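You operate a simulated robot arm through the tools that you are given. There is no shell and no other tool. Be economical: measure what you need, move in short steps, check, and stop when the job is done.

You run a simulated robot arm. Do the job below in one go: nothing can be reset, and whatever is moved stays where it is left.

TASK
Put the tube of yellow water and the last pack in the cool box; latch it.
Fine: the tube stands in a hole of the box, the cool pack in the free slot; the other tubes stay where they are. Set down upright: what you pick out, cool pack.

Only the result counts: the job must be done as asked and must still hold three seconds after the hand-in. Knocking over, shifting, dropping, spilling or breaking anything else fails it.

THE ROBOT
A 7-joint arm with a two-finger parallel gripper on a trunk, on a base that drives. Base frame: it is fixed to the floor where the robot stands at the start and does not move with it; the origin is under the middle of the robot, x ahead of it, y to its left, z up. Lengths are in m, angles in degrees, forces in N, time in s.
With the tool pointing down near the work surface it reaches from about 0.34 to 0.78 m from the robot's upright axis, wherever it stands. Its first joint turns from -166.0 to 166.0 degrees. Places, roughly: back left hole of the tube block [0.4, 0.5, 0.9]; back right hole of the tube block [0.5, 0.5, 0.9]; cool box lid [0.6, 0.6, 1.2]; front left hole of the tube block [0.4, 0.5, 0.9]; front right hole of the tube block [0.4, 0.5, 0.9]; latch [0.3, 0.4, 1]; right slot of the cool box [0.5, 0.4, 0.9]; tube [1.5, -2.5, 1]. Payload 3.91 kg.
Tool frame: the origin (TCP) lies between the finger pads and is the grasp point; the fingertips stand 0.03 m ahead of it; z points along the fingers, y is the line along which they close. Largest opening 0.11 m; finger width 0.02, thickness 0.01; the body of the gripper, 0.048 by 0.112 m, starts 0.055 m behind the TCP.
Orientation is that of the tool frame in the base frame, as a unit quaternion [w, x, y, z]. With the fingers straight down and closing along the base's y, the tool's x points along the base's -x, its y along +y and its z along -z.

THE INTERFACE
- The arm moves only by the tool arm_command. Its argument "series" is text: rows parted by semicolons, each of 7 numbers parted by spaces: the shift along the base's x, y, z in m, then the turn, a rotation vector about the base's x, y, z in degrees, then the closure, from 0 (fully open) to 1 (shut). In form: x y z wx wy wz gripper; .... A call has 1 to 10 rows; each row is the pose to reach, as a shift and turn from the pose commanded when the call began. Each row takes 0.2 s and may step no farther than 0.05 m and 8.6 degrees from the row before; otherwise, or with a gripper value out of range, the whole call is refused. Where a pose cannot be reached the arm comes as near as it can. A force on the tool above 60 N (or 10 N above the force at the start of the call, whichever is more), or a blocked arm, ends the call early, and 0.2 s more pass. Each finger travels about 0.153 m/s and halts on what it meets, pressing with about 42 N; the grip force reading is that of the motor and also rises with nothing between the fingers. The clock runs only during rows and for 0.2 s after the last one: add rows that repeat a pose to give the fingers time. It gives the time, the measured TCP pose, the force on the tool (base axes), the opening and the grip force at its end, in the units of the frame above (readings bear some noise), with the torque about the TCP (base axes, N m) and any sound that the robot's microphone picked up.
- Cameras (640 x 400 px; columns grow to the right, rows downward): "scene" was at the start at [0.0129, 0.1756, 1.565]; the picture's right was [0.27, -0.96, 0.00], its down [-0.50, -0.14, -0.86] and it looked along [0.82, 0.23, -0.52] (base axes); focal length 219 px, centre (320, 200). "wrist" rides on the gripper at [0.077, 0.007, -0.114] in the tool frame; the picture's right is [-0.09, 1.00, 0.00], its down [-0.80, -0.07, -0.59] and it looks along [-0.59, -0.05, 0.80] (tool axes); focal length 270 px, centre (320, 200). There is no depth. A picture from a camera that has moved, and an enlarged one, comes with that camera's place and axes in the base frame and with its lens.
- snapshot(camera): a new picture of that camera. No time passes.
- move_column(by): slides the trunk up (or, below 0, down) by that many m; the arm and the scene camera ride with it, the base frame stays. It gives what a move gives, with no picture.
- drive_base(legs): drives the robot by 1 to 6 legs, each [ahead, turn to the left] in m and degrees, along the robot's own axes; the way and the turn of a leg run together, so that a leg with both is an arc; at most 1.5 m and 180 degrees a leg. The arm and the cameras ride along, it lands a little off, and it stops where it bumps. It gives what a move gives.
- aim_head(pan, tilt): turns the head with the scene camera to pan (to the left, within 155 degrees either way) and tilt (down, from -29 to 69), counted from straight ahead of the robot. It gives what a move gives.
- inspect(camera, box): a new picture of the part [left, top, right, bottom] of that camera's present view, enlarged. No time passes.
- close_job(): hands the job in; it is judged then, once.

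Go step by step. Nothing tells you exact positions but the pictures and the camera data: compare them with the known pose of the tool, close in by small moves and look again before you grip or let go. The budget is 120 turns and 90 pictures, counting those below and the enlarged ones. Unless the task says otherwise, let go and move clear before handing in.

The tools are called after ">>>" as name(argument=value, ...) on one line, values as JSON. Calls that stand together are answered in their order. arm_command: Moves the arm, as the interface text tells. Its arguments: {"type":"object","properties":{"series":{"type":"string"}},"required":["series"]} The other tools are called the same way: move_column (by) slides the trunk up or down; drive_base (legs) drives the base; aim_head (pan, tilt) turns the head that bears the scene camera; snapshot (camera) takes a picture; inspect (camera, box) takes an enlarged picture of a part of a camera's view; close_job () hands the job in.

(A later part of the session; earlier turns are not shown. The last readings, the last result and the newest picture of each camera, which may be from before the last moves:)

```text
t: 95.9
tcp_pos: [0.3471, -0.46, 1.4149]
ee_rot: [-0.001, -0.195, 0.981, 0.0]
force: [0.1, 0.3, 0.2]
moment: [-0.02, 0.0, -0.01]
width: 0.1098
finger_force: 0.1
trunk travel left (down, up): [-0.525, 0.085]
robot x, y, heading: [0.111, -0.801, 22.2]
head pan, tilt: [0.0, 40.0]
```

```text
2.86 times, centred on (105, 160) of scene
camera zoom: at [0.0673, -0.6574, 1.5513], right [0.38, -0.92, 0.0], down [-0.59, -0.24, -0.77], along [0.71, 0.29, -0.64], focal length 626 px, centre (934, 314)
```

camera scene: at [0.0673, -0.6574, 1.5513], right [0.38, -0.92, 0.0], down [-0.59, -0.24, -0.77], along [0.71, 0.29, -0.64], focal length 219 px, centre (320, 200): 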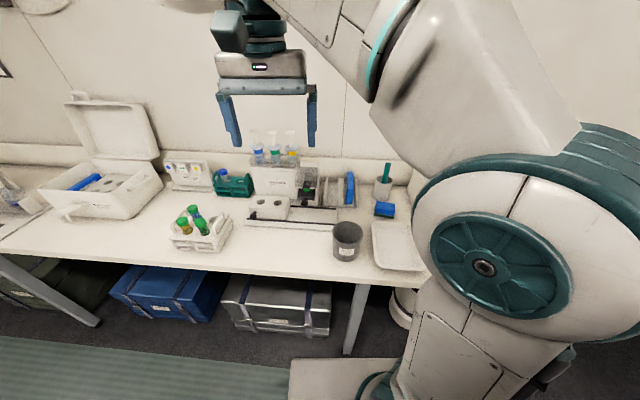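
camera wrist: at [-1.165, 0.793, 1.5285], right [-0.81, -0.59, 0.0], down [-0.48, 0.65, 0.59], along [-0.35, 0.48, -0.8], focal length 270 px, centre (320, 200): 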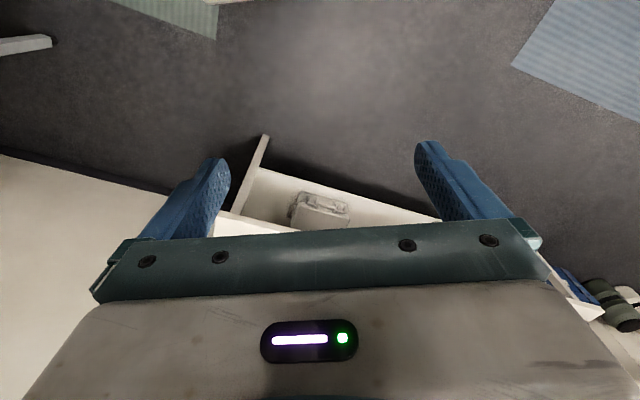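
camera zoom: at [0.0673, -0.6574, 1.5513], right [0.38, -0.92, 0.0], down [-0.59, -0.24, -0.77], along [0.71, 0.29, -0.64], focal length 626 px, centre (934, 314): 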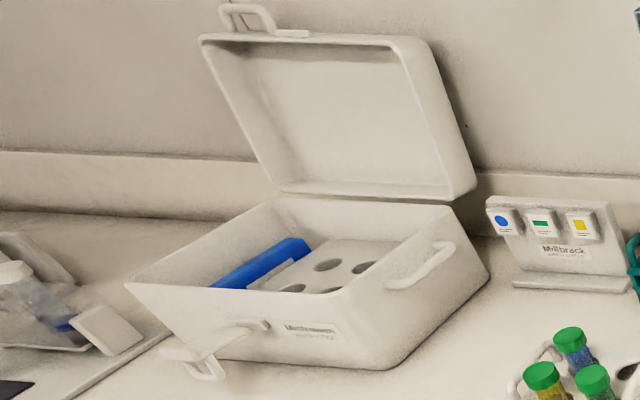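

Found it: the last pack stands upright in a two-slot stand, about [0.86,-0.48], top z≈0.99, long side along the bench depth. I nudge ahead a little and carry the open hand above it.

>>> drive_base(legs=[[0.045, 0]])

>>> arm_command(series="0.049 -0.001 -0.01 0 0 -1 0; 0.098 -0.004 -0.03 0 0 -2 0; 0.147 -0.006 -0.05 0 0 -3 0; 0.196 -0.008 -0.07 0 0 -4 0; 0.244 -0.01 -0.08 0 0 -5 0; 0.29 -0.012 -0.09 0 0 -5 0; 0.336 -0.015 -0.1 0 0 -5 0; 0.382 -0.018 -0.11 0 0 -5 0; 0.42 -0.02 -0.13 0 0 -5 0; 0.44 -0.023 -0.15 0 0 -5 0")

>>> snapshot(camera="wrist")

```text
t: 96.8
tcp_pos: [0.3898, -0.4434, 1.4145]
ee_rot: [0.0, -0.195, 0.981, -0.001]
force: [0.8, 0.4, -0.5]
moment: [0.02, 0.04, 0.03]
width: 0.1102
finger_force: 0.0
trunk travel left (down, up): [-0.525, 0.085]
robot x, y, heading: [0.1536, -0.7846, 22.3]
head pan, tilt: [0.0, 40.0]
```

```text
refused: row 2 steps farther than a row can; nothing moved
```

```text
45 pictures are left
camera wrist: at [0.3154, -0.4665, 1.5282], right [-0.3, 0.95, 0.0], down [0.77, 0.24, 0.59], along [0.57, 0.18, -0.8], focal length 270 px, centre (320, 200)
```

wrist: 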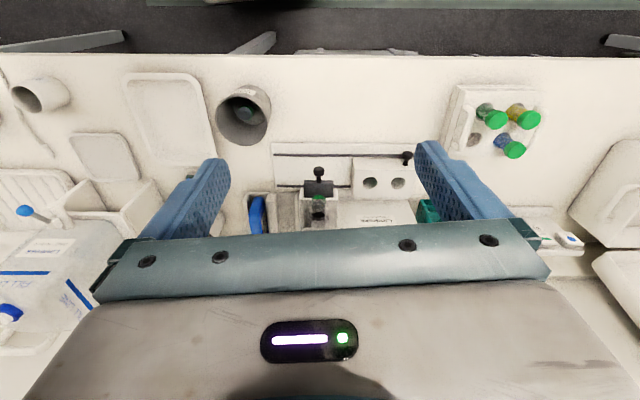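

The pack is seen left of centre in the wrist view. I move the hand out above it.

>>> arm_command(series="0.042 -0.004 -0.018 0 0 -1 0; 0.084 -0.008 -0.036 0 0 -2 0; 0.126 -0.012 -0.054 0 0 -3 0; 0.168 -0.016 -0.072 0 0 -4 0; 0.21 -0.02 -0.09 0 0 -5 0; 0.252 -0.024 -0.108 0 0 -5 0; 0.294 -0.028 -0.126 0 0 -5 0; 0.336 -0.032 -0.144 0 0 -5 0; 0.378 -0.036 -0.162 0 0 -5 0; 0.42 -0.04 -0.18 0 0 -5 0")

>>> snapshot(camera="wrist")

```text
t: 99.0
tcp_pos: [0.7973, -0.4899, 1.2206]
ee_rot: [-0.002, -0.153, 0.988, 0.0]
force: [1.0, -0.8, -0.9]
moment: [-0.01, 0.05, -0.01]
width: 0.1099
finger_force: 0.2
out of reach, approached as far as the arm can: row 10
trunk travel left (down, up): [-0.525, 0.085]
robot x, y, heading: [0.154, -0.7841, 22.4]
head pan, tilt: [0.0, 40.0]
```

```text
44 pictures are left
camera wrist: at [0.7228, -0.5049, 1.3344], right [-0.22, 0.98, 0.0], down [0.79, 0.17, 0.59], along [0.58, 0.13, -0.81], focal length 270 px, centre (320, 200)
```

wrist: 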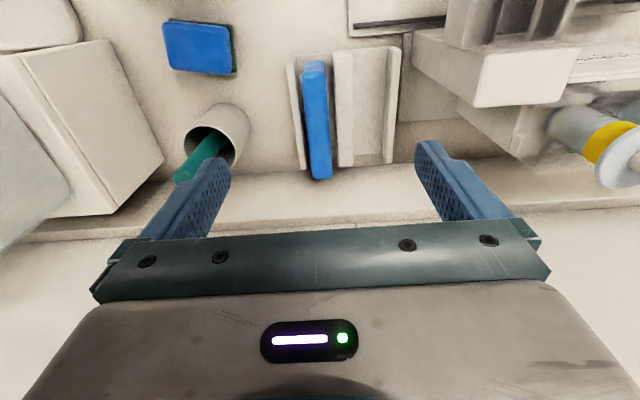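

Pack axis runs from about [0.79,-0.497] to [0.928,-0.459]. The arm is at its reach limit at this height; I lower first, then reach out.

>>> arm_command(series="-0.01 -0.003 -0.03 0 0 0 0; -0.01 -0.003 -0.07 0 0 0 0; -0.01 -0.003 -0.11 0 0 0 0; -0.01 -0.003 -0.14 0 0 0 0; 0.01 -0.002 -0.15 0 0 0 0; 0.03 0.002 -0.16 0 0 0 0; 0.03 0.002 -0.16 0 0 0 0")

>>> snapshot(camera="wrist")

```text
t: 100.6
tcp_pos: [0.8211, -0.4905, 1.0621]
ee_rot: [0.001, -0.151, 0.988, -0.001]
force: [-0.4, -0.4, 0.3]
moment: [0.0, 0.0, -0.03]
width: 0.1101
finger_force: 0.0
trunk travel left (down, up): [-0.525, 0.085]
robot x, y, heading: [0.1505, -0.7839, 22.5]
head pan, tilt: [0.0, 40.0]
```

```text
43 pictures are left
camera wrist: at [0.7452, -0.5071, 1.1763], right [-0.22, 0.98, 0.0], down [0.79, 0.17, 0.59], along [0.58, 0.13, -0.8], focal length 270 px, centre (320, 200)
```

wrist: 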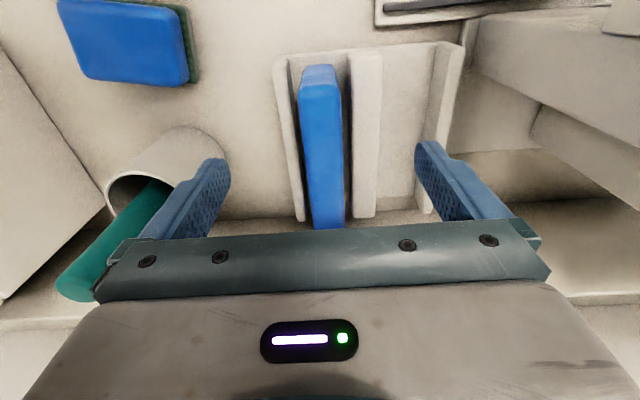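

The hand straddles the pack well, with clear room both sides. I narrow the fingers, lower to about z=1.0 and look.

>>> arm_command(series="0.01 0.002 0 0 0 -1 0.15; 0.018 0.005 -0.015 0 0 -1 0.3; 0.018 0.005 -0.035 0 0 -1 0.35; 0.018 0.005 -0.052 0 0 -1 0.4; 0.018 0.005 -0.062 0 0 -1 0.4")

>>> snapshot(camera="wrist")

>>> inspect(camera="scene", box=[290, 120, 410, 225])

```text
t: 101.8
tcp_pos: [0.8395, -0.485, 1.0029]
ee_rot: [0.0, -0.143, 0.99, 0.0]
force: [-0.2, 0.1, -0.4]
moment: [0.0, -0.01, 0.0]
width: 0.0661
finger_force: 0.0
trunk travel left (down, up): [-0.525, 0.085]
robot x, y, heading: [0.1569, -0.7825, 22.5]
head pan, tilt: [0.0, 40.0]
```

```text
42 pictures are left
camera wrist: at [0.763, -0.5014, 1.1166], right [-0.2, 0.98, 0.0], down [0.79, 0.16, 0.59], along [0.58, 0.12, -0.8], focal length 270 px, centre (320, 200)
```

wrist: 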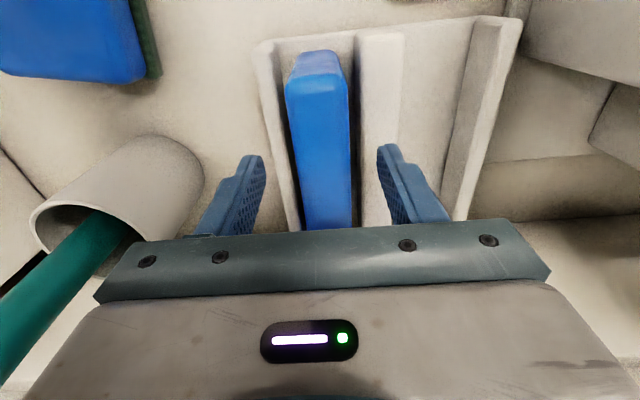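

```text
3.81 times, centred on (350, 172) of scene
camera zoom: at [0.108, -0.6406, 1.5513], right [0.38, -0.92, 0.0], down [-0.59, -0.25, -0.77], along [0.71, 0.29, -0.64], focal length 834 px, centre (206, 305)
```

zoom: 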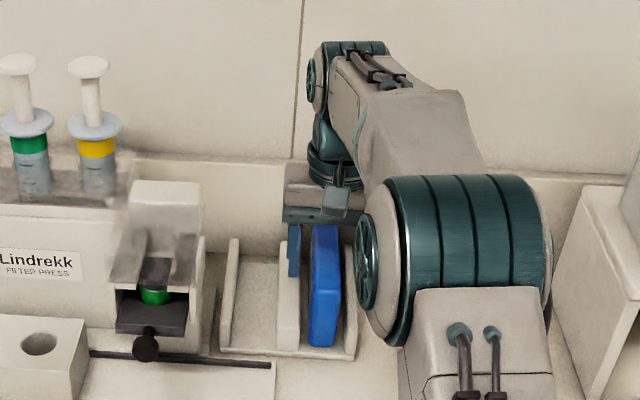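

Fingers sit either side of the pack top, clear of the stand. I go out 1.4 cm to be nearer its middle, a touch lower, and close.

>>> arm_command(series="0.014 0.004 -0.004 0 0 0 0.4; 0.014 0.004 -0.004 0 0 0 0.55; 0.014 0.004 -0.004 0 0 0 0.7; 0.014 0.004 -0.004 0 0 0 0.85; 0.014 0.004 -0.004 0 0 0 1; 0.014 0.004 -0.004 0 0 0 1")

>>> snapshot(camera="wrist")

```text
t: 103.2
tcp_pos: [0.8526, -0.4808, 0.9997]
ee_rot: [0.0, -0.144, 0.99, -0.001]
force: [-0.3, 1.4, 0.4]
moment: [0.11, -0.1, 0.03]
width: 0.0293
finger_force: 41.8
trunk travel left (down, up): [-0.525, 0.085]
robot x, y, heading: [0.1562, -0.7835, 22.4]
head pan, tilt: [0.0, 40.0]
```

```text
40 pictures are left
camera wrist: at [0.7762, -0.4967, 1.1126], right [-0.2, 0.98, 0.0], down [0.79, 0.16, 0.59], along [0.58, 0.12, -0.8], focal length 270 px, centre (320, 200)
```

wrist: 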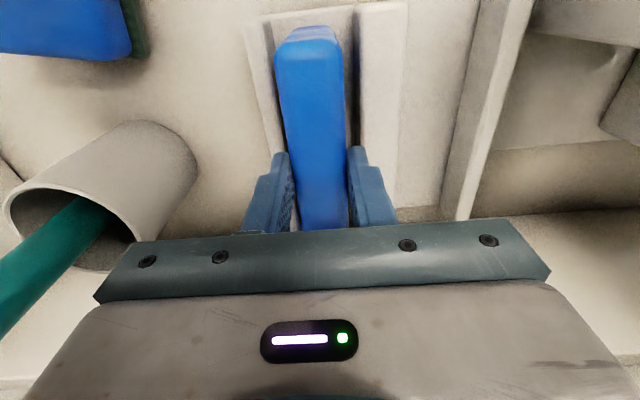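

Gripped at 29 mm. I lift straight up, then draw back.

>>> arm_command(series="0 0 0.02 0 0 0 1; 0 0 0.05 0 0 0 1; 0 0 0.08 0 0 0 1; -0.01 -0.003 0.12 0 0 0 1; -0.04 -0.012 0.15 0 0 0 1; -0.08 -0.025 0.17 0 0 0 1; -0.12 -0.036 0.19 0 0 0 1; -0.16 -0.05 0.21 0 0 0 1")

>>> snapshot(camera="scene")

>>> snapshot(camera="wrist")

```text
t: 105.0
tcp_pos: [0.6943, -0.533, 1.2091]
ee_rot: [0.0, -0.144, 0.99, -0.001]
force: [-0.6, -0.1, -3.1]
moment: [0.0, 0.02, 0.0]
width: 0.0297
finger_force: 41.9
trunk travel left (down, up): [-0.525, 0.085]
robot x, y, heading: [0.1548, -0.7833, 22.8]
head pan, tilt: [0.0, 40.0]
```

```text
39 pictures are left
camera scene: at [0.1067, -0.6412, 1.5513], right [0.38, -0.92, 0.0], down [-0.59, -0.25, -0.77], along [0.71, 0.29, -0.64], focal length 219 px, centre (320, 200)
```

scene: 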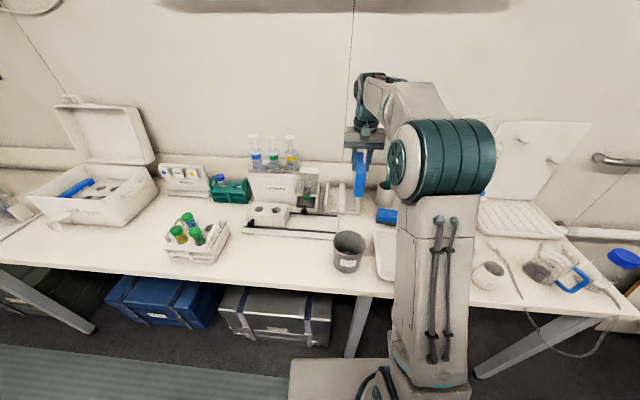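

```text
38 pictures are left
camera wrist: at [0.6189, -0.5486, 1.323], right [-0.2, 0.98, 0.0], down [0.79, 0.16, 0.59], along [0.58, 0.12, -0.8], focal length 270 px, centre (320, 200)
```

wrist: 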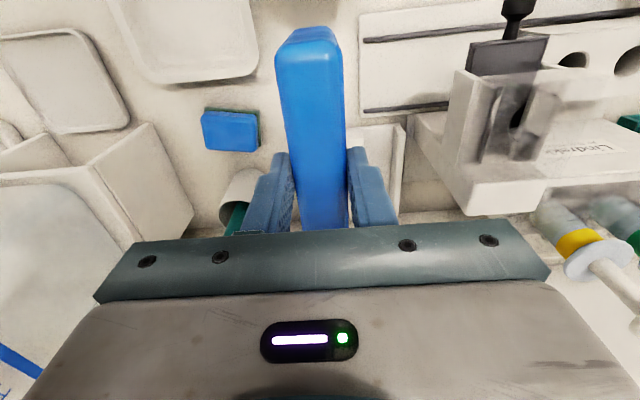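

The pack hangs level in the grip. I back off, turn left along the aisle and drive to in front of the cool box.

>>> drive_base(legs=[[-0.25, 0], [0, 85], [0.965, 0], [0, -90]])

>>> aim_head(pan=20, tilt=40)

>>> snapshot(camera="scene")

```text
t: 118.7
tcp_pos: [0.2391, 0.2369, 1.2091]
ee_rot: [0.001, -0.089, 0.996, -0.001]
force: [0.2, -0.2, -3.0]
moment: [-0.01, 0.02, -0.02]
width: 0.0294
finger_force: 41.8
trunk travel left (down, up): [-0.525, 0.085]
robot x, y, heading: [-0.3267, 0.0479, 16.3]
head pan, tilt: [0.0, 40.0]
```

```text
t: 119.5
tcp_pos: [0.2388, 0.2362, 1.2086]
ee_rot: [0.0, -0.089, 0.996, -0.001]
force: [0.0, -0.2, -3.6]
moment: [-0.01, 0.04, -0.01]
width: 0.0296
finger_force: 41.6
trunk travel left (down, up): [-0.525, 0.085]
robot x, y, heading: [-0.3292, 0.0481, 16.4]
head pan, tilt: [20.0, 40.0]
```

```text
37 pictures are left
camera scene: at [-0.371, 0.2201, 1.5513], right [0.59, -0.81, 0.0], down [-0.52, -0.38, -0.77], along [0.62, 0.45, -0.64], focal length 219 px, centre (320, 200)
```

scene: 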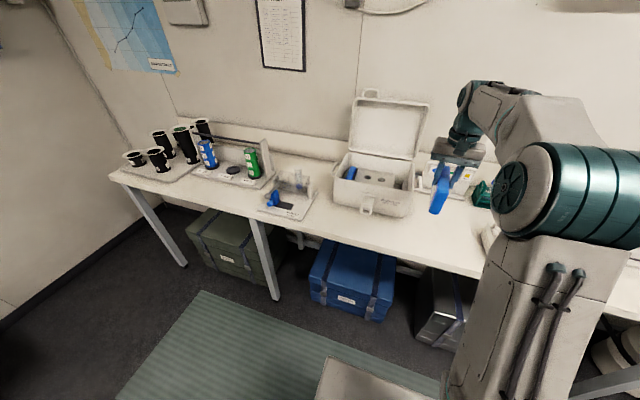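

The box is ahead-left. I raise the pack for clearance, drive in 0.22 m, and look down at the slot.

>>> arm_command(series="-0.01 0 0.04 0 0 0 1; -0.02 0 0.08 0 0 0 1; -0.03 0 0.12 0 0 0 1")

>>> drive_base(legs=[[0.22, 0]])

>>> aim_head(pan=15, tilt=45)

>>> inspect(camera="scene", box=[200, 60, 440, 300])

>>> snapshot(camera="wrist")

```text
t: 120.3
tcp_pos: [0.2087, 0.2382, 1.3302]
ee_rot: [-0.001, -0.09, 0.996, -0.002]
force: [0.8, -0.1, -3.1]
moment: [0.01, 0.02, 0.03]
width: 0.0295
finger_force: 41.8
trunk travel left (down, up): [-0.525, 0.085]
robot x, y, heading: [-0.3286, 0.0441, 16.1]
head pan, tilt: [20.0, 40.0]
```

```text
t: 122.1
tcp_pos: [0.4262, 0.3031, 1.3292]
ee_rot: [0.0, -0.091, 0.996, -0.001]
force: [-0.9, 0.0, -3.1]
moment: [0.01, 0.03, 0.0]
width: 0.0296
finger_force: 41.8
trunk travel left (down, up): [-0.525, 0.085]
robot x, y, heading: [-0.1105, 0.1093, 16.4]
head pan, tilt: [20.0, 40.0]
```

```text
t: 122.7
tcp_pos: [0.4243, 0.3031, 1.329]
ee_rot: [0.0, -0.092, 0.996, -0.001]
force: [-0.6, 0.1, -2.8]
moment: [-0.01, 0.02, 0.01]
width: 0.0295
finger_force: 41.7
trunk travel left (down, up): [-0.525, 0.085]
robot x, y, heading: [-0.1093, 0.1101, 16.6]
head pan, tilt: [15.0, 45.0]
```

```text
1.67 times, centred on (320, 180) of scene
camera zoom: at [-0.1535, 0.2756, 1.5441], right [0.52, -0.85, 0.0], down [-0.6, -0.37, -0.71], along [0.6, 0.37, -0.71], focal length 365 px, centre (320, 233)
```

zoom: 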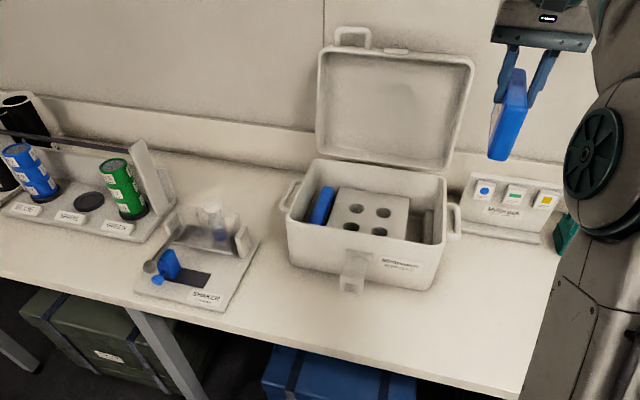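

```text
35 pictures are left
camera wrist: at [0.3485, 0.2954, 1.4427], right [-0.1, 1.0, 0.0], down [0.8, 0.08, 0.59], along [0.59, 0.06, -0.8], focal length 270 px, centre (320, 200)
```

wrist: 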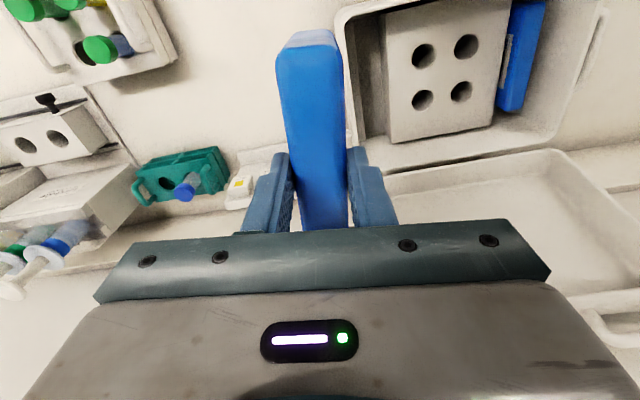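

From the wrist view the box is aligned with the bench; the free slot runs about u-direction with centre near [0.455,0.392], rim z≈1.05. I move the pack above it, turn 6.5°, and look.

>>> arm_command(series="0.009 0.03 -0.02 0 0 2.2 1; 0.018 0.06 -0.04 0 0 4.4 1; 0.027 0.087 -0.07 0 0 6.5 1; 0.027 0.087 -0.11 0 0 6.5 1; 0.027 0.087 -0.13 0 0 6.5 1")

>>> snapshot(camera="wrist")

>>> inspect(camera="scene", box=[280, 100, 420, 240])

```text
t: 123.9
tcp_pos: [0.4503, 0.3892, 1.2]
ee_rot: [-0.001, -0.148, 0.989, -0.001]
force: [-0.4, -0.5, -3.6]
moment: [0.01, 0.04, -0.01]
width: 0.0295
finger_force: 42.3
trunk travel left (down, up): [-0.525, 0.085]
robot x, y, heading: [-0.1096, 0.1098, 16.5]
head pan, tilt: [15.0, 45.0]
```

```text
34 pictures are left
camera wrist: at [0.375, 0.3729, 1.314], right [-0.21, 0.98, 0.0], down [0.79, 0.17, 0.59], along [0.58, 0.12, -0.8], focal length 270 px, centre (320, 200)
```

wrist: 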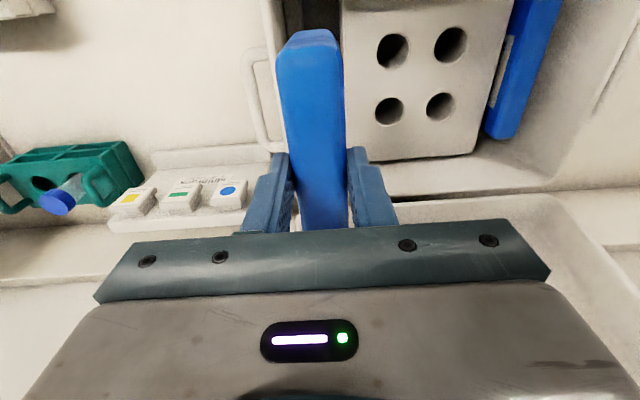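

```text
2.86 times, centred on (350, 170) of scene
camera zoom: at [-0.1535, 0.2757, 1.544], right [0.52, -0.85, 0.0], down [-0.6, -0.37, -0.71], along [0.6, 0.37, -0.71], focal length 626 px, centre (234, 286)
```

zoom: 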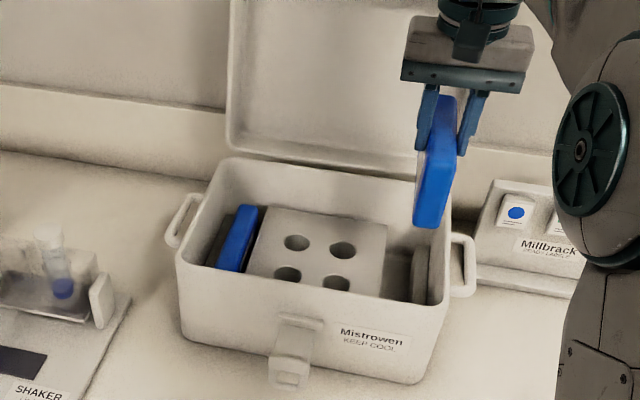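

The free slot lies between the block (right face v≈−0.262) and a rib (v≈−0.227); the pack must shift 8 mm left. I do that and lower to just above the block top, then check.

>>> arm_command(series="-0.0026 0.0081 -0.03 0 0 0 1; -0.0026 0.0081 -0.06 0 0 0 1; -0.0026 0.0081 -0.09 0 0 0 1; -0.0026 0.0081 -0.115 0 0 0 1; -0.0026 0.0081 -0.115 0 0 0 1")

>>> inspect(camera="scene", box=[330, 120, 410, 210])

>>> snapshot(camera="wrist")

```text
t: 125.1
tcp_pos: [0.4495, 0.3968, 1.0817]
ee_rot: [0.0, -0.148, 0.989, 0.0]
force: [0.0, -0.6, -3.5]
moment: [0.02, 0.02, -0.03]
width: 0.0296
finger_force: 42.4
trunk travel left (down, up): [-0.525, 0.085]
robot x, y, heading: [-0.1129, 0.1131, 16.6]
head pan, tilt: [15.0, 45.0]
```

```text
4.44 times, centred on (370, 165) of scene
camera zoom: at [-0.1535, 0.2756, 1.5441], right [0.52, -0.85, 0.0], down [-0.6, -0.37, -0.71], along [0.6, 0.37, -0.71], focal length 974 px, centre (98, 356)
```

zoom: 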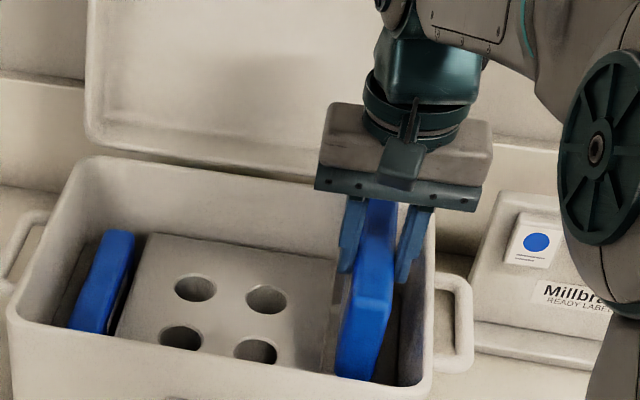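

```text
31 pictures are left
camera wrist: at [0.3738, 0.3805, 1.1963], right [-0.21, 0.98, 0.0], down [0.79, 0.17, 0.59], along [0.58, 0.12, -0.8], focal length 270 px, centre (320, 200)
```

wrist: 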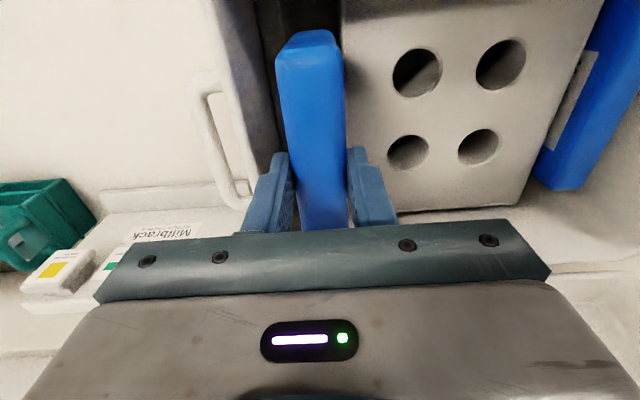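

The pack's lower edge lines up with the slot (v −0.258 to −0.231 against −0.262 to −0.227). I lower in small steps watching force.

>>> arm_command(series="0 0 -0.01 0 0 0 1; 0 0 -0.02 0 0 0 1; 0 0 -0.03 0 0 0 1; 0 0 -0.04 0 0 0 1; 0 0 -0.04 0 0 0 1")

```text
t: 126.3
tcp_pos: [0.4487, 0.3973, 1.0437]
ee_rot: [-0.001, -0.148, 0.989, -0.001]
force: [-0.6, -1.1, -1.9]
moment: [-0.01, 0.05, 0.0]
width: 0.0295
finger_force: 41.7
trunk travel left (down, up): [-0.525, 0.085]
robot x, y, heading: [-0.1094, 0.1108, 16.5]
head pan, tilt: [15.0, 45.0]
```

>>> arm_command(series="0 0 -0.006 0 0 0 1; 0 0 -0.012 0 0 0 1; 0 0 -0.016 0 0 0 1; 0 0 -0.016 0 0 0 1")

>>> inspect(camera="scene", box=[330, 120, 410, 210])

```text
t: 127.3
tcp_pos: [0.4479, 0.3982, 1.026]
ee_rot: [0.0, -0.148, 0.989, -0.001]
force: [-0.3, -0.5, -3.6]
moment: [0.02, 0.05, -0.02]
width: 0.0298
finger_force: 41.9
trunk travel left (down, up): [-0.525, 0.085]
robot x, y, heading: [-0.1104, 0.1139, 16.4]
head pan, tilt: [15.0, 45.0]
```

```text
4.44 times, centred on (370, 165) of scene
camera zoom: at [-0.1535, 0.2757, 1.544], right [0.52, -0.85, 0.0], down [-0.6, -0.37, -0.71], along [0.6, 0.37, -0.71], focal length 974 px, centre (98, 356)
```

zoom: 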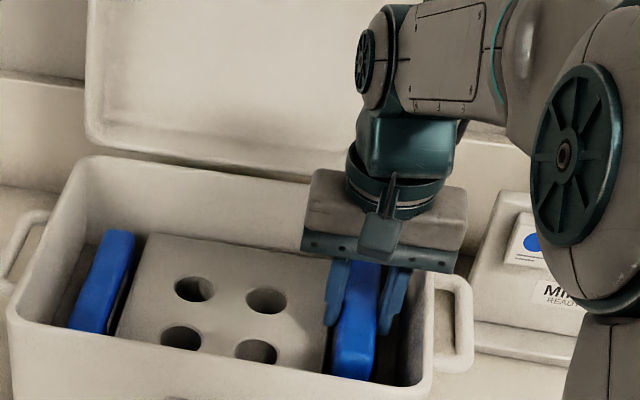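

>>> arm_command(series="0 0 -0.004 0 0 0 1; 0 0 -0.008 0 0 0 1; 0 0 -0.012 0 0 0 1; 0 0 -0.016 0 0 0 1; 0 0 -0.016 0 0 0 1")

```text
t: 128.5
tcp_pos: [0.4501, 0.3983, 1.0139]
ee_rot: [0.0, -0.147, 0.989, -0.001]
force: [0.4, -0.5, -4.0]
moment: [-0.03, 0.07, -0.01]
width: 0.0295
finger_force: 42.0
trunk travel left (down, up): [-0.525, 0.085]
robot x, y, heading: [-0.1099, 0.108, 16.5]
head pan, tilt: [15.0, 45.0]
```

>>> arm_command(series="0 0 -0.003 0 0 0 1; 0 0 -0.006 0 0 0 1; 0 0 -0.009 0 0 0 1; 0 0 -0.009 0 0 0 1")

>>> inspect(camera="scene", box=[330, 120, 410, 210])

```text
t: 129.5
tcp_pos: [0.4491, 0.399, 1.004]
ee_rot: [-0.001, -0.148, 0.989, -0.001]
force: [0.1, 0.1, -3.2]
moment: [0.0, 0.06, -0.01]
width: 0.0294
finger_force: 41.3
trunk travel left (down, up): [-0.525, 0.085]
robot x, y, heading: [-0.1113, 0.1083, 16.5]
head pan, tilt: [15.0, 45.0]
```

```text
4.44 times, centred on (370, 165) of scene
camera zoom: at [-0.1535, 0.2757, 1.544], right [0.52, -0.85, 0.0], down [-0.6, -0.37, -0.71], along [0.6, 0.37, -0.71], focal length 974 px, centre (98, 356)
```

zoom: 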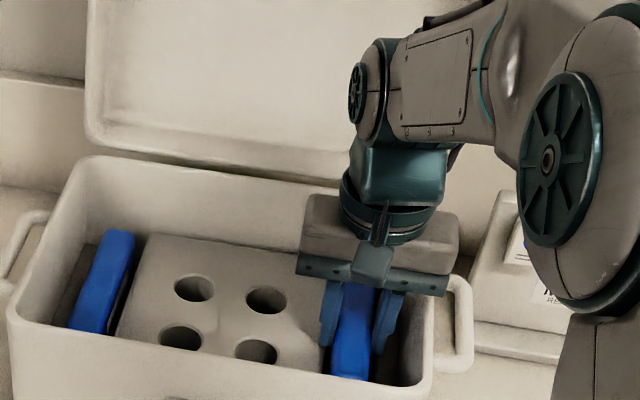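

The pack is nearly bottomed with the fingertips just above block level. I open a little and watch.

>>> arm_command(series="0 0 0.001 0 0 0 0.7; 0 0 0.001 0 0 0 0.62; 0 0 0.001 0 0 0 0.62")

>>> inspect(camera="scene", box=[330, 120, 410, 210])

```text
t: 130.3
tcp_pos: [0.4501, 0.3975, 1.004]
ee_rot: [-0.001, -0.148, 0.989, -0.001]
force: [0.1, 0.4, 0.2]
moment: [-0.01, 0.01, -0.04]
width: 0.0417
finger_force: 0.0
trunk travel left (down, up): [-0.525, 0.085]
robot x, y, heading: [-0.1121, 0.1081, 16.5]
head pan, tilt: [15.0, 45.0]
```

```text
4.44 times, centred on (370, 165) of scene
camera zoom: at [-0.1538, 0.2755, 1.5441], right [0.52, -0.85, 0.0], down [-0.6, -0.37, -0.71], along [0.6, 0.37, -0.71], focal length 974 px, centre (98, 356)
```

zoom: 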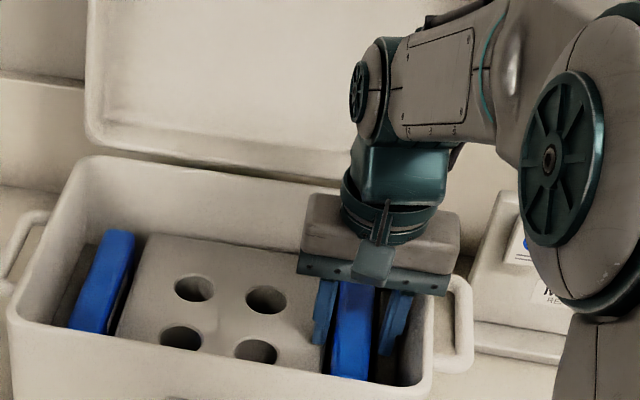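

The pack stays upright in its slot. I lift clear and carry the hand toward the yellow tube at about [0.36,-0.02].

>>> arm_command(series="0 0 0.02 0 0 0 0.62; 0 0 0.06 0 0 0 0.62; 0 0 0.11 0 0 0 0.5; 0 0 0.16 0 0 0 0.4; 0 0 0.21 0 0 0 0.4; 0 -0.03 0.24 0 0 0 0.4; -0.01 -0.08 0.24 0 0 0 0.4; -0.02 -0.13 0.24 0 0 0 0.4; -0.03 -0.18 0.24 0 0 0 0.4; -0.04 -0.22 0.24 0 0 0 0.4")

>>> arm_command(series="-0.01 -0.04 0 0 0 0 0.4; -0.02 -0.08 0 0 0 0 0.4; -0.03 -0.12 0 0 0 0 0.4; -0.045 -0.16 0 0 0 0 0.4; -0.06 -0.185 -0.02 0 0 0 0.4")

>>> snapshot(camera="wrist")

>>> aim_head(pan=0, tilt=50)

>>> snapshot(camera="scene")

```text
refused: row 7 steps farther than a row can; nothing moved
```

```text
t: 130.8
tcp_pos: [0.4307, 0.3883, 1.0042]
ee_rot: [0.007, -0.165, 0.986, 0.005]
force: [-3.3, 30.2, -7.7]
moment: [-0.71, -0.09, -0.03]
width: 0.0521
finger_force: 0.1
trunk travel left (down, up): [-0.525, 0.085]
robot x, y, heading: [-0.1072, 0.1132, 17.7]
head pan, tilt: [15.0, 45.0]
stopped in row 2: the force on the tool passed its limit (the readings are from after the stop); the commanded pose is now the measured one
```

```text
27 pictures are left
camera wrist: at [0.3557, 0.3689, 1.1169], right [-0.24, 0.97, 0.01], down [0.77, 0.19, 0.61], along [0.59, 0.15, -0.8], focal length 270 px, centre (320, 200)
```

wrist: 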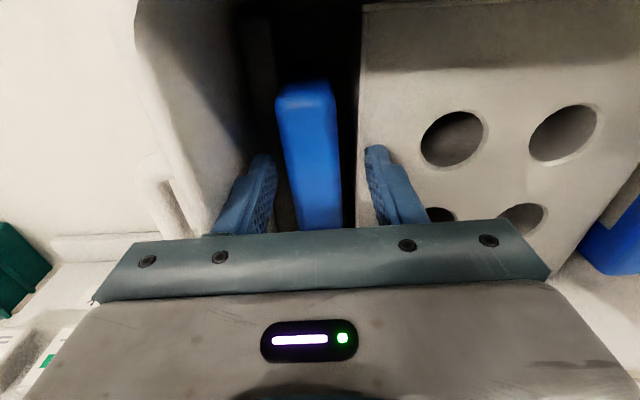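

```text
t: 131.6
tcp_pos: [0.4324, 0.3852, 1.0039]
ee_rot: [0.006, -0.165, 0.986, 0.006]
force: [-5.3, 41.9, -12.3]
moment: [-0.99, -0.2, -0.17]
width: 0.0457
finger_force: 0.1
trunk travel left (down, up): [-0.525, 0.085]
robot x, y, heading: [-0.1111, 0.1112, 17.9]
head pan, tilt: [0.0, 50.0]
```

```text
26 pictures are left
camera scene: at [-0.1656, 0.3037, 1.535], right [0.31, -0.95, 0.03], down [-0.72, -0.26, -0.64], along [0.62, 0.17, -0.77], focal length 219 px, centre (320, 200)
```

scene: 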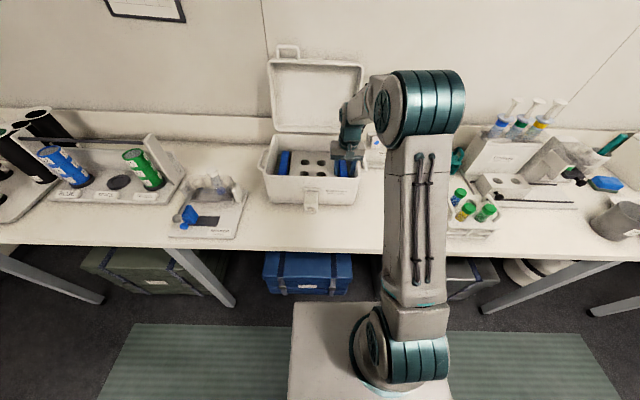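

My first call was refused and the second moved sideways, pressing a finger on the box wall. I move back along the same way at once to relieve it, one call at a time from now on.

>>> arm_command(series="0.006 0.004 0 0 0 0 0.62; 0.012 0.008 0 0 0 0 0.62; 0.016 0.011 0 0 0 0 0.62; 0.016 0.011 0 0 0 0 0.62")

```text
t: 132.6
tcp_pos: [0.4476, 0.3839, 1.0069]
ee_rot: [0.007, -0.162, 0.987, 0.011]
force: [-28.6, 26.8, 5.7]
moment: [-0.76, -0.55, -0.87]
width: 0.0319
finger_force: 0.0
trunk travel left (down, up): [-0.525, 0.085]
robot x, y, heading: [-0.1082, 0.1078, 17.7]
head pan, tilt: [0.0, 50.0]
```

>>> arm_command(series="-0.005 0.006 0 0 0 0 0.62; -0.006 0.012 0 0 0 0 0.62; -0.006 0.014 0 0 0 0 0.62")

>>> snapshot(camera="wrist")

```text
t: 133.4
tcp_pos: [0.4472, 0.3972, 1.0032]
ee_rot: [0.006, -0.162, 0.987, 0.007]
force: [1.0, -0.8, 0.0]
moment: [-0.03, -0.05, 0.01]
width: 0.0423
finger_force: 0.1
trunk travel left (down, up): [-0.525, 0.085]
robot x, y, heading: [-0.1105, 0.1097, 17.3]
head pan, tilt: [0.0, 50.0]
```

```text
25 pictures are left
camera wrist: at [0.3701, 0.3765, 1.1168], right [-0.23, 0.97, 0.01], down [0.78, 0.18, 0.61], along [0.59, 0.15, -0.8], focal length 270 px, centre (320, 200)
```

wrist: 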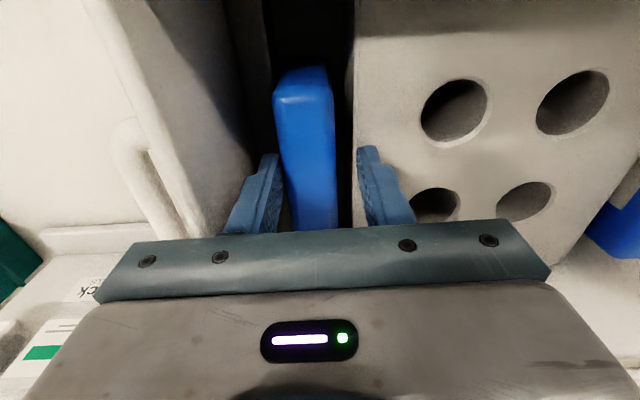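

Load is off. I lift straight up clear of the pack and box.

>>> arm_command(series="0 0 0.015 0 0 0 0.62; 0 0 0.04 0 0 0 0.62; 0 0 0.08 0 0 0 0.5; 0 0 0.12 0 0 0 0.4; 0 0 0.16 0 0 0 0.4; 0 0 0.2 0 0 0 0.4; 0 0 0.24 0 0 0 0.4")

>>> snapshot(camera="wrist")

>>> inspect(camera="scene", box=[240, 30, 380, 220])

```text
t: 135.0
tcp_pos: [0.4474, 0.3936, 1.2446]
ee_rot: [0.006, -0.161, 0.987, 0.008]
force: [-0.1, -0.5, -0.6]
moment: [0.0, 0.01, 0.01]
width: 0.0661
finger_force: 0.0
trunk travel left (down, up): [-0.525, 0.085]
robot x, y, heading: [-0.1077, 0.1093, 17.1]
head pan, tilt: [0.0, 50.0]
```

```text
24 pictures are left
camera wrist: at [0.3697, 0.3736, 1.3568], right [-0.23, 0.97, 0.01], down [0.78, 0.18, 0.61], along [0.59, 0.15, -0.8], focal length 270 px, centre (320, 200)
```

wrist: 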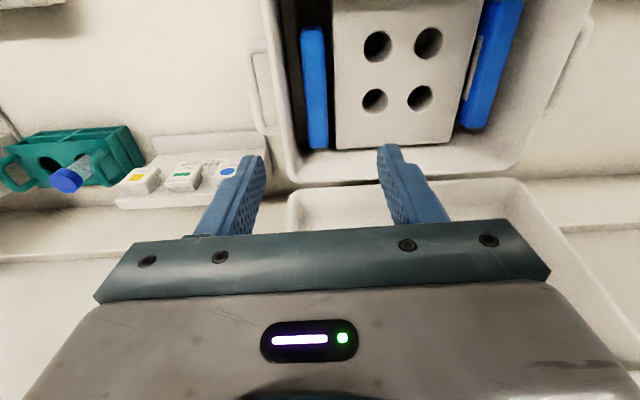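

```text
2.11 times, centred on (310, 125) of scene
camera zoom: at [-0.1511, 0.2549, 1.5371], right [0.3, -0.95, 0.0], down [-0.73, -0.23, -0.64], along [0.61, 0.19, -0.77], focal length 461 px, centre (341, 358)
```

zoom: 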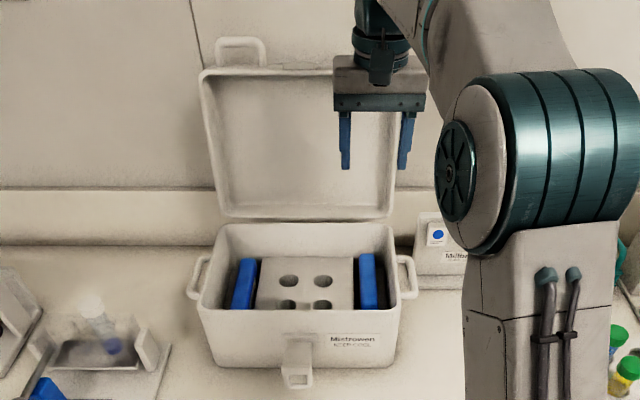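

Both packs stand properly in their slots. Now I carry the hand over the tube rack, correcting a 1° tilt.

>>> arm_command(series="-0.01 -0.045 0 -0.5 0.2 0 0.4; -0.02 -0.09 0 -1 0.5 0 0.4; -0.03 -0.135 0 -1 0.5 0 0.4; -0.04 -0.18 0 -1 0.5 0 0.4; -0.05 -0.225 0 -1 0.5 0 0.4; -0.06 -0.27 0 -1 0.5 0 0.4; -0.07 -0.315 0 -1 0.5 0 0.4; -0.08 -0.36 0 -1 0.5 0 0.4; -0.09 -0.4 0 -1 0.5 0 0.4")

>>> snapshot(camera="wrist")

```text
t: 137.0
tcp_pos: [0.3505, -0.0026, 1.243]
ee_rot: [0.001, -0.16, 0.987, 0.0]
force: [-0.2, -0.4, -0.5]
moment: [-0.01, 0.0, -0.02]
width: 0.0662
finger_force: 0.1
trunk travel left (down, up): [-0.525, 0.085]
robot x, y, heading: [-0.1071, 0.1109, 17.3]
head pan, tilt: [0.0, 50.0]
```

```text
22 pictures are left
camera wrist: at [0.2759, -0.022, 1.3569], right [-0.23, 0.97, 0.0], down [0.78, 0.19, 0.6], along [0.58, 0.14, -0.8], focal length 270 px, centre (320, 200)
```

wrist: 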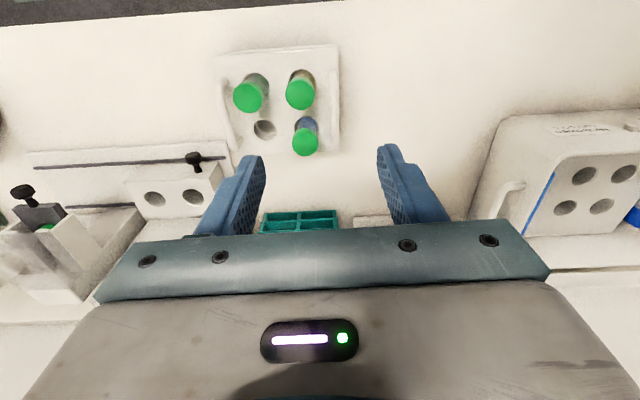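

Yellow tube (image (300,92)): cap at about [0.372,-0.025], z≈1.008; rack top ≈0.95. I go above it and down partway, then check.

>>> arm_command(series="0.011 -0.011 -0.03 0 0 0 0.4; 0.0215 -0.0225 -0.07 0 0 0 0.4; 0.0215 -0.0225 -0.11 0 0 0 0.4; 0.0215 -0.0225 -0.15 0 0 0 0.45; 0.0215 -0.0225 -0.175 0 0 0 0.45; 0.0215 -0.0225 -0.175 0 0 0 0.45")

>>> snapshot(camera="wrist")

```text
t: 138.4
tcp_pos: [0.3788, -0.0275, 1.0702]
ee_rot: [0.0, -0.161, 0.987, 0.001]
force: [-0.1, -0.2, 0.9]
moment: [0.0, 0.01, -0.01]
width: 0.0605
finger_force: 0.0
trunk travel left (down, up): [-0.525, 0.085]
robot x, y, heading: [-0.1103, 0.111, 17.2]
head pan, tilt: [0.0, 50.0]
```

```text
21 pictures are left
camera wrist: at [0.3027, -0.0458, 1.1836], right [-0.23, 0.97, 0.0], down [0.78, 0.19, 0.6], along [0.58, 0.14, -0.8], focal length 270 px, centre (320, 200)
```

wrist: 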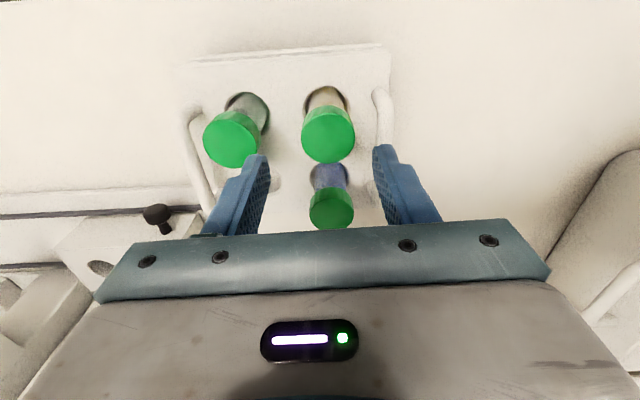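

The yellow tube is under the hand; I shift 5 mm toward the robot and 4 mm left, narrow the fingers and lower around the cap.

>>> arm_command(series="-0.005 0.0037 0 0 0 0 0.53; -0.005 0.0037 -0.01 0 0 0 0.53; -0.005 0.0037 -0.03 0 0 0 0.53; -0.005 0.0037 -0.05 0 0 0 0.53; -0.005 0.0037 -0.065 0 0 0 0.53; -0.005 0.0037 -0.065 0 0 0 0.53")

>>> snapshot(camera="wrist")

```text
t: 139.8
tcp_pos: [0.3731, -0.0219, 1.0035]
ee_rot: [0.0, -0.161, 0.987, 0.0]
force: [0.1, -1.2, 0.0]
moment: [0.01, -0.01, -0.02]
width: 0.0515
finger_force: 0.1
trunk travel left (down, up): [-0.525, 0.085]
robot x, y, heading: [-0.1096, 0.1108, 17.2]
head pan, tilt: [0.0, 50.0]
```

```text
20 pictures are left
camera wrist: at [0.2975, -0.0399, 1.1175], right [-0.23, 0.97, 0.0], down [0.78, 0.19, 0.59], along [0.58, 0.14, -0.8], focal length 270 px, centre (320, 200)
```

wrist: 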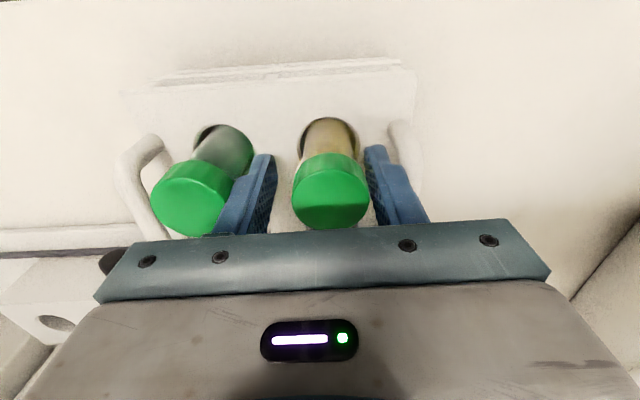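

The cap sits ~5 mm to the image right of finger centre; I shift that much left, then close gently.

>>> arm_command(series="-0.0013 0.0053 0 0 0 0 0.53; -0.0013 0.0053 0 0 0 0 0.6; -0.0013 0.0053 0 0 0 0 0.7; -0.0013 0.0053 0 0 0 0 0.85; -0.0013 0.0053 0 0 0 0 1; -0.0013 0.0053 0 0 0 0 1")

```text
t: 141.2
tcp_pos: [0.3718, -0.0157, 1.005]
ee_rot: [0.001, -0.161, 0.987, 0.001]
force: [0.2, 0.4, 0.2]
moment: [-0.01, 0.02, 0.0]
width: 0.0336
finger_force: 42.1
trunk travel left (down, up): [-0.525, 0.085]
robot x, y, heading: [-0.111, 0.1079, 17.2]
head pan, tilt: [0.0, 50.0]
```

Gripped at 33.6 mm with almost no side force. I lift straight up and look.

>>> arm_command(series="0 0 0.02 0 0 0 1; 0 0 0.05 0 0 0 1; 0 0 0.09 0 0 0 1; 0 0 0.13 0 0 0 1; 0 0 0.17 0 0 0 1; 0 0 0.21 0 0 0 1")

>>> snapshot(camera="wrist")

>>> snapshot(camera="scene")

```text
t: 142.6
tcp_pos: [0.3705, -0.0187, 1.2142]
ee_rot: [0.002, -0.161, 0.987, 0.0]
force: [-0.5, -0.5, -1.0]
moment: [0.01, 0.03, -0.02]
width: 0.0336
finger_force: 42.4
trunk travel left (down, up): [-0.525, 0.085]
robot x, y, heading: [-0.1086, 0.1072, 16.9]
head pan, tilt: [0.0, 50.0]
```

```text
19 pictures are left
camera wrist: at [0.2951, -0.0359, 1.3283], right [-0.23, 0.97, 0.0], down [0.78, 0.19, 0.6], along [0.58, 0.14, -0.8], focal length 270 px, centre (320, 200)
```

wrist: 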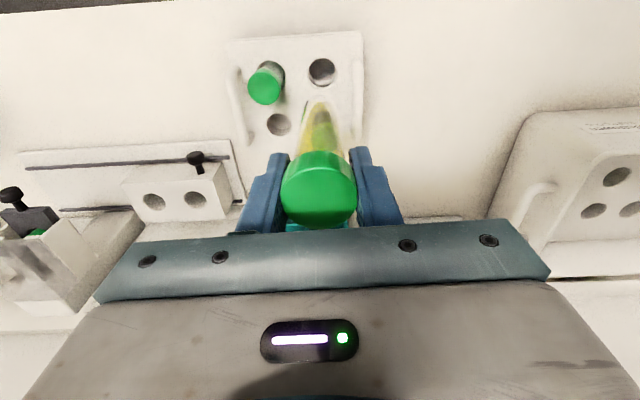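

```text
18 pictures are left
camera scene: at [-0.1512, 0.2549, 1.5371], right [0.3, -0.95, 0.0], down [-0.73, -0.23, -0.64], along [0.61, 0.19, -0.77], focal length 219 px, centre (320, 200)
```

scene: 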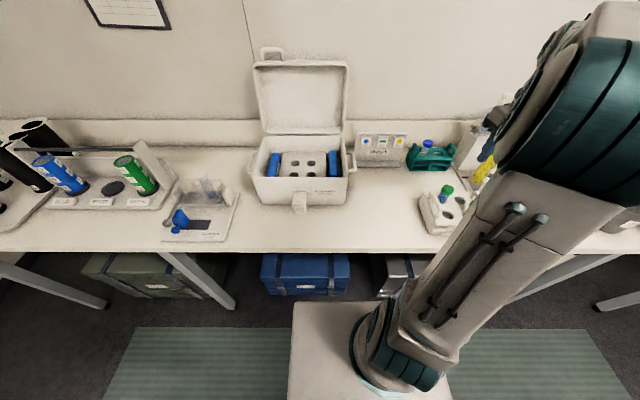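

The yellow tube is out, upright; blue and green stay in the rack. I carry it to above the box block's front-right hole, about [0.402,0.459].

>>> arm_command(series="0.003 0.047 0.005 0 0 0 1; 0.006 0.094 0.01 0 0 0 1; 0.009 0.141 0.015 0 0 0 1; 0.012 0.188 0.015 0 0 0 1; 0.015 0.235 0.015 0 0 0 1; 0.018 0.282 0.015 0 0 0 1; 0.021 0.329 0.015 0 0 0 1; 0.025 0.376 0.015 0 0 0 1; 0.029 0.423 0.015 0 0 0 1; 0.0315 0.47 0.015 0 0 0 1")

>>> snapshot(camera="wrist")

>>> inspect(camera="scene", box=[250, 110, 370, 210])

```text
t: 144.8
tcp_pos: [0.3999, 0.4556, 1.2288]
ee_rot: [0.0, -0.161, 0.987, -0.001]
force: [0.0, 0.5, -0.1]
moment: [-0.04, -0.04, 0.0]
width: 0.0335
finger_force: 41.4
trunk travel left (down, up): [-0.525, 0.085]
robot x, y, heading: [-0.1073, 0.1077, 17.3]
head pan, tilt: [0.0, 50.0]
```

```text
17 pictures are left
camera wrist: at [0.3245, 0.4374, 1.3425], right [-0.23, 0.97, 0.0], down [0.78, 0.19, 0.59], along [0.58, 0.14, -0.8], focal length 270 px, centre (320, 200)
```

wrist: 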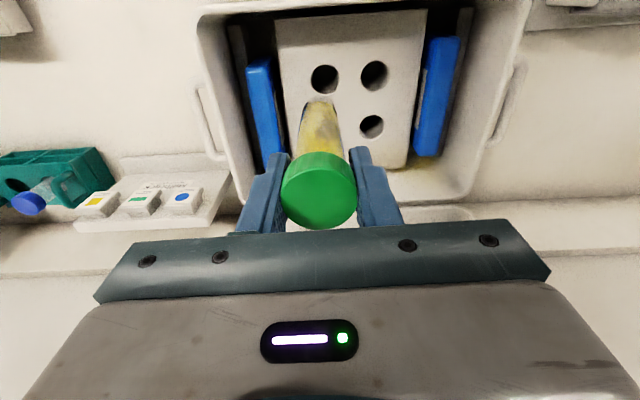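

```text
4.00 times, centred on (310, 160) of scene
camera zoom: at [-0.1508, 0.2562, 1.537], right [0.3, -0.95, 0.0], down [-0.73, -0.23, -0.64], along [0.61, 0.19, -0.77], focal length 876 px, centre (360, 360)
```

zoom: 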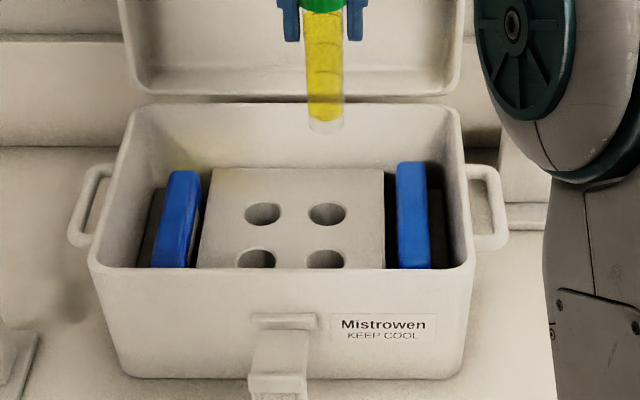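

The hole measures [0.4025,0.462] from both cameras; the tube axis is ~6 mm right of it. I correct and lower to just above the block, then check.

>>> arm_command(series="0.0025 0.0065 -0.03 0 0 0 1; 0.0025 0.0065 -0.07 0 0 0 1; 0.0025 0.0065 -0.1 0 0 0 1; 0.0025 0.0065 -0.125 0 0 0 1; 0.0025 0.0065 -0.125 0 0 0 1")

>>> inspect(camera="scene", box=[270, 110, 350, 190])

>>> snapshot(camera="wrist")

```text
t: 146.0
tcp_pos: [0.4043, 0.4593, 1.1045]
ee_rot: [0.001, -0.16, 0.987, 0.001]
force: [0.1, 0.8, -0.9]
moment: [-0.03, 0.01, 0.01]
width: 0.0335
finger_force: 42.1
trunk travel left (down, up): [-0.525, 0.085]
robot x, y, heading: [-0.1113, 0.1063, 17.3]
head pan, tilt: [0.0, 50.0]
```

```text
5.00 times, centred on (310, 150) of scene
camera zoom: at [-0.151, 0.255, 1.5372], right [0.3, -0.95, 0.0], down [-0.73, -0.23, -0.64], along [0.61, 0.19, -0.77], focal length 1095 px, centre (370, 450)
```

zoom: 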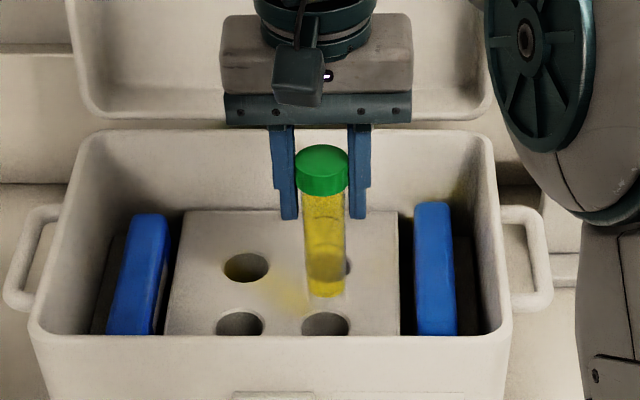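

```text
14 pictures are left
camera wrist: at [0.3287, 0.4422, 1.2179], right [-0.23, 0.97, 0.0], down [0.78, 0.19, 0.6], along [0.58, 0.14, -0.8], focal length 270 px, centre (320, 200)
```

wrist: 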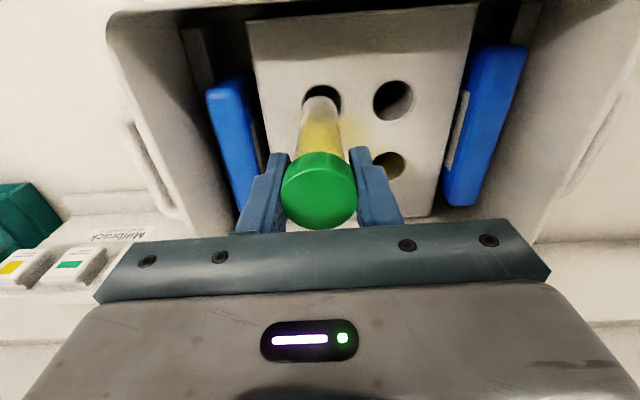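

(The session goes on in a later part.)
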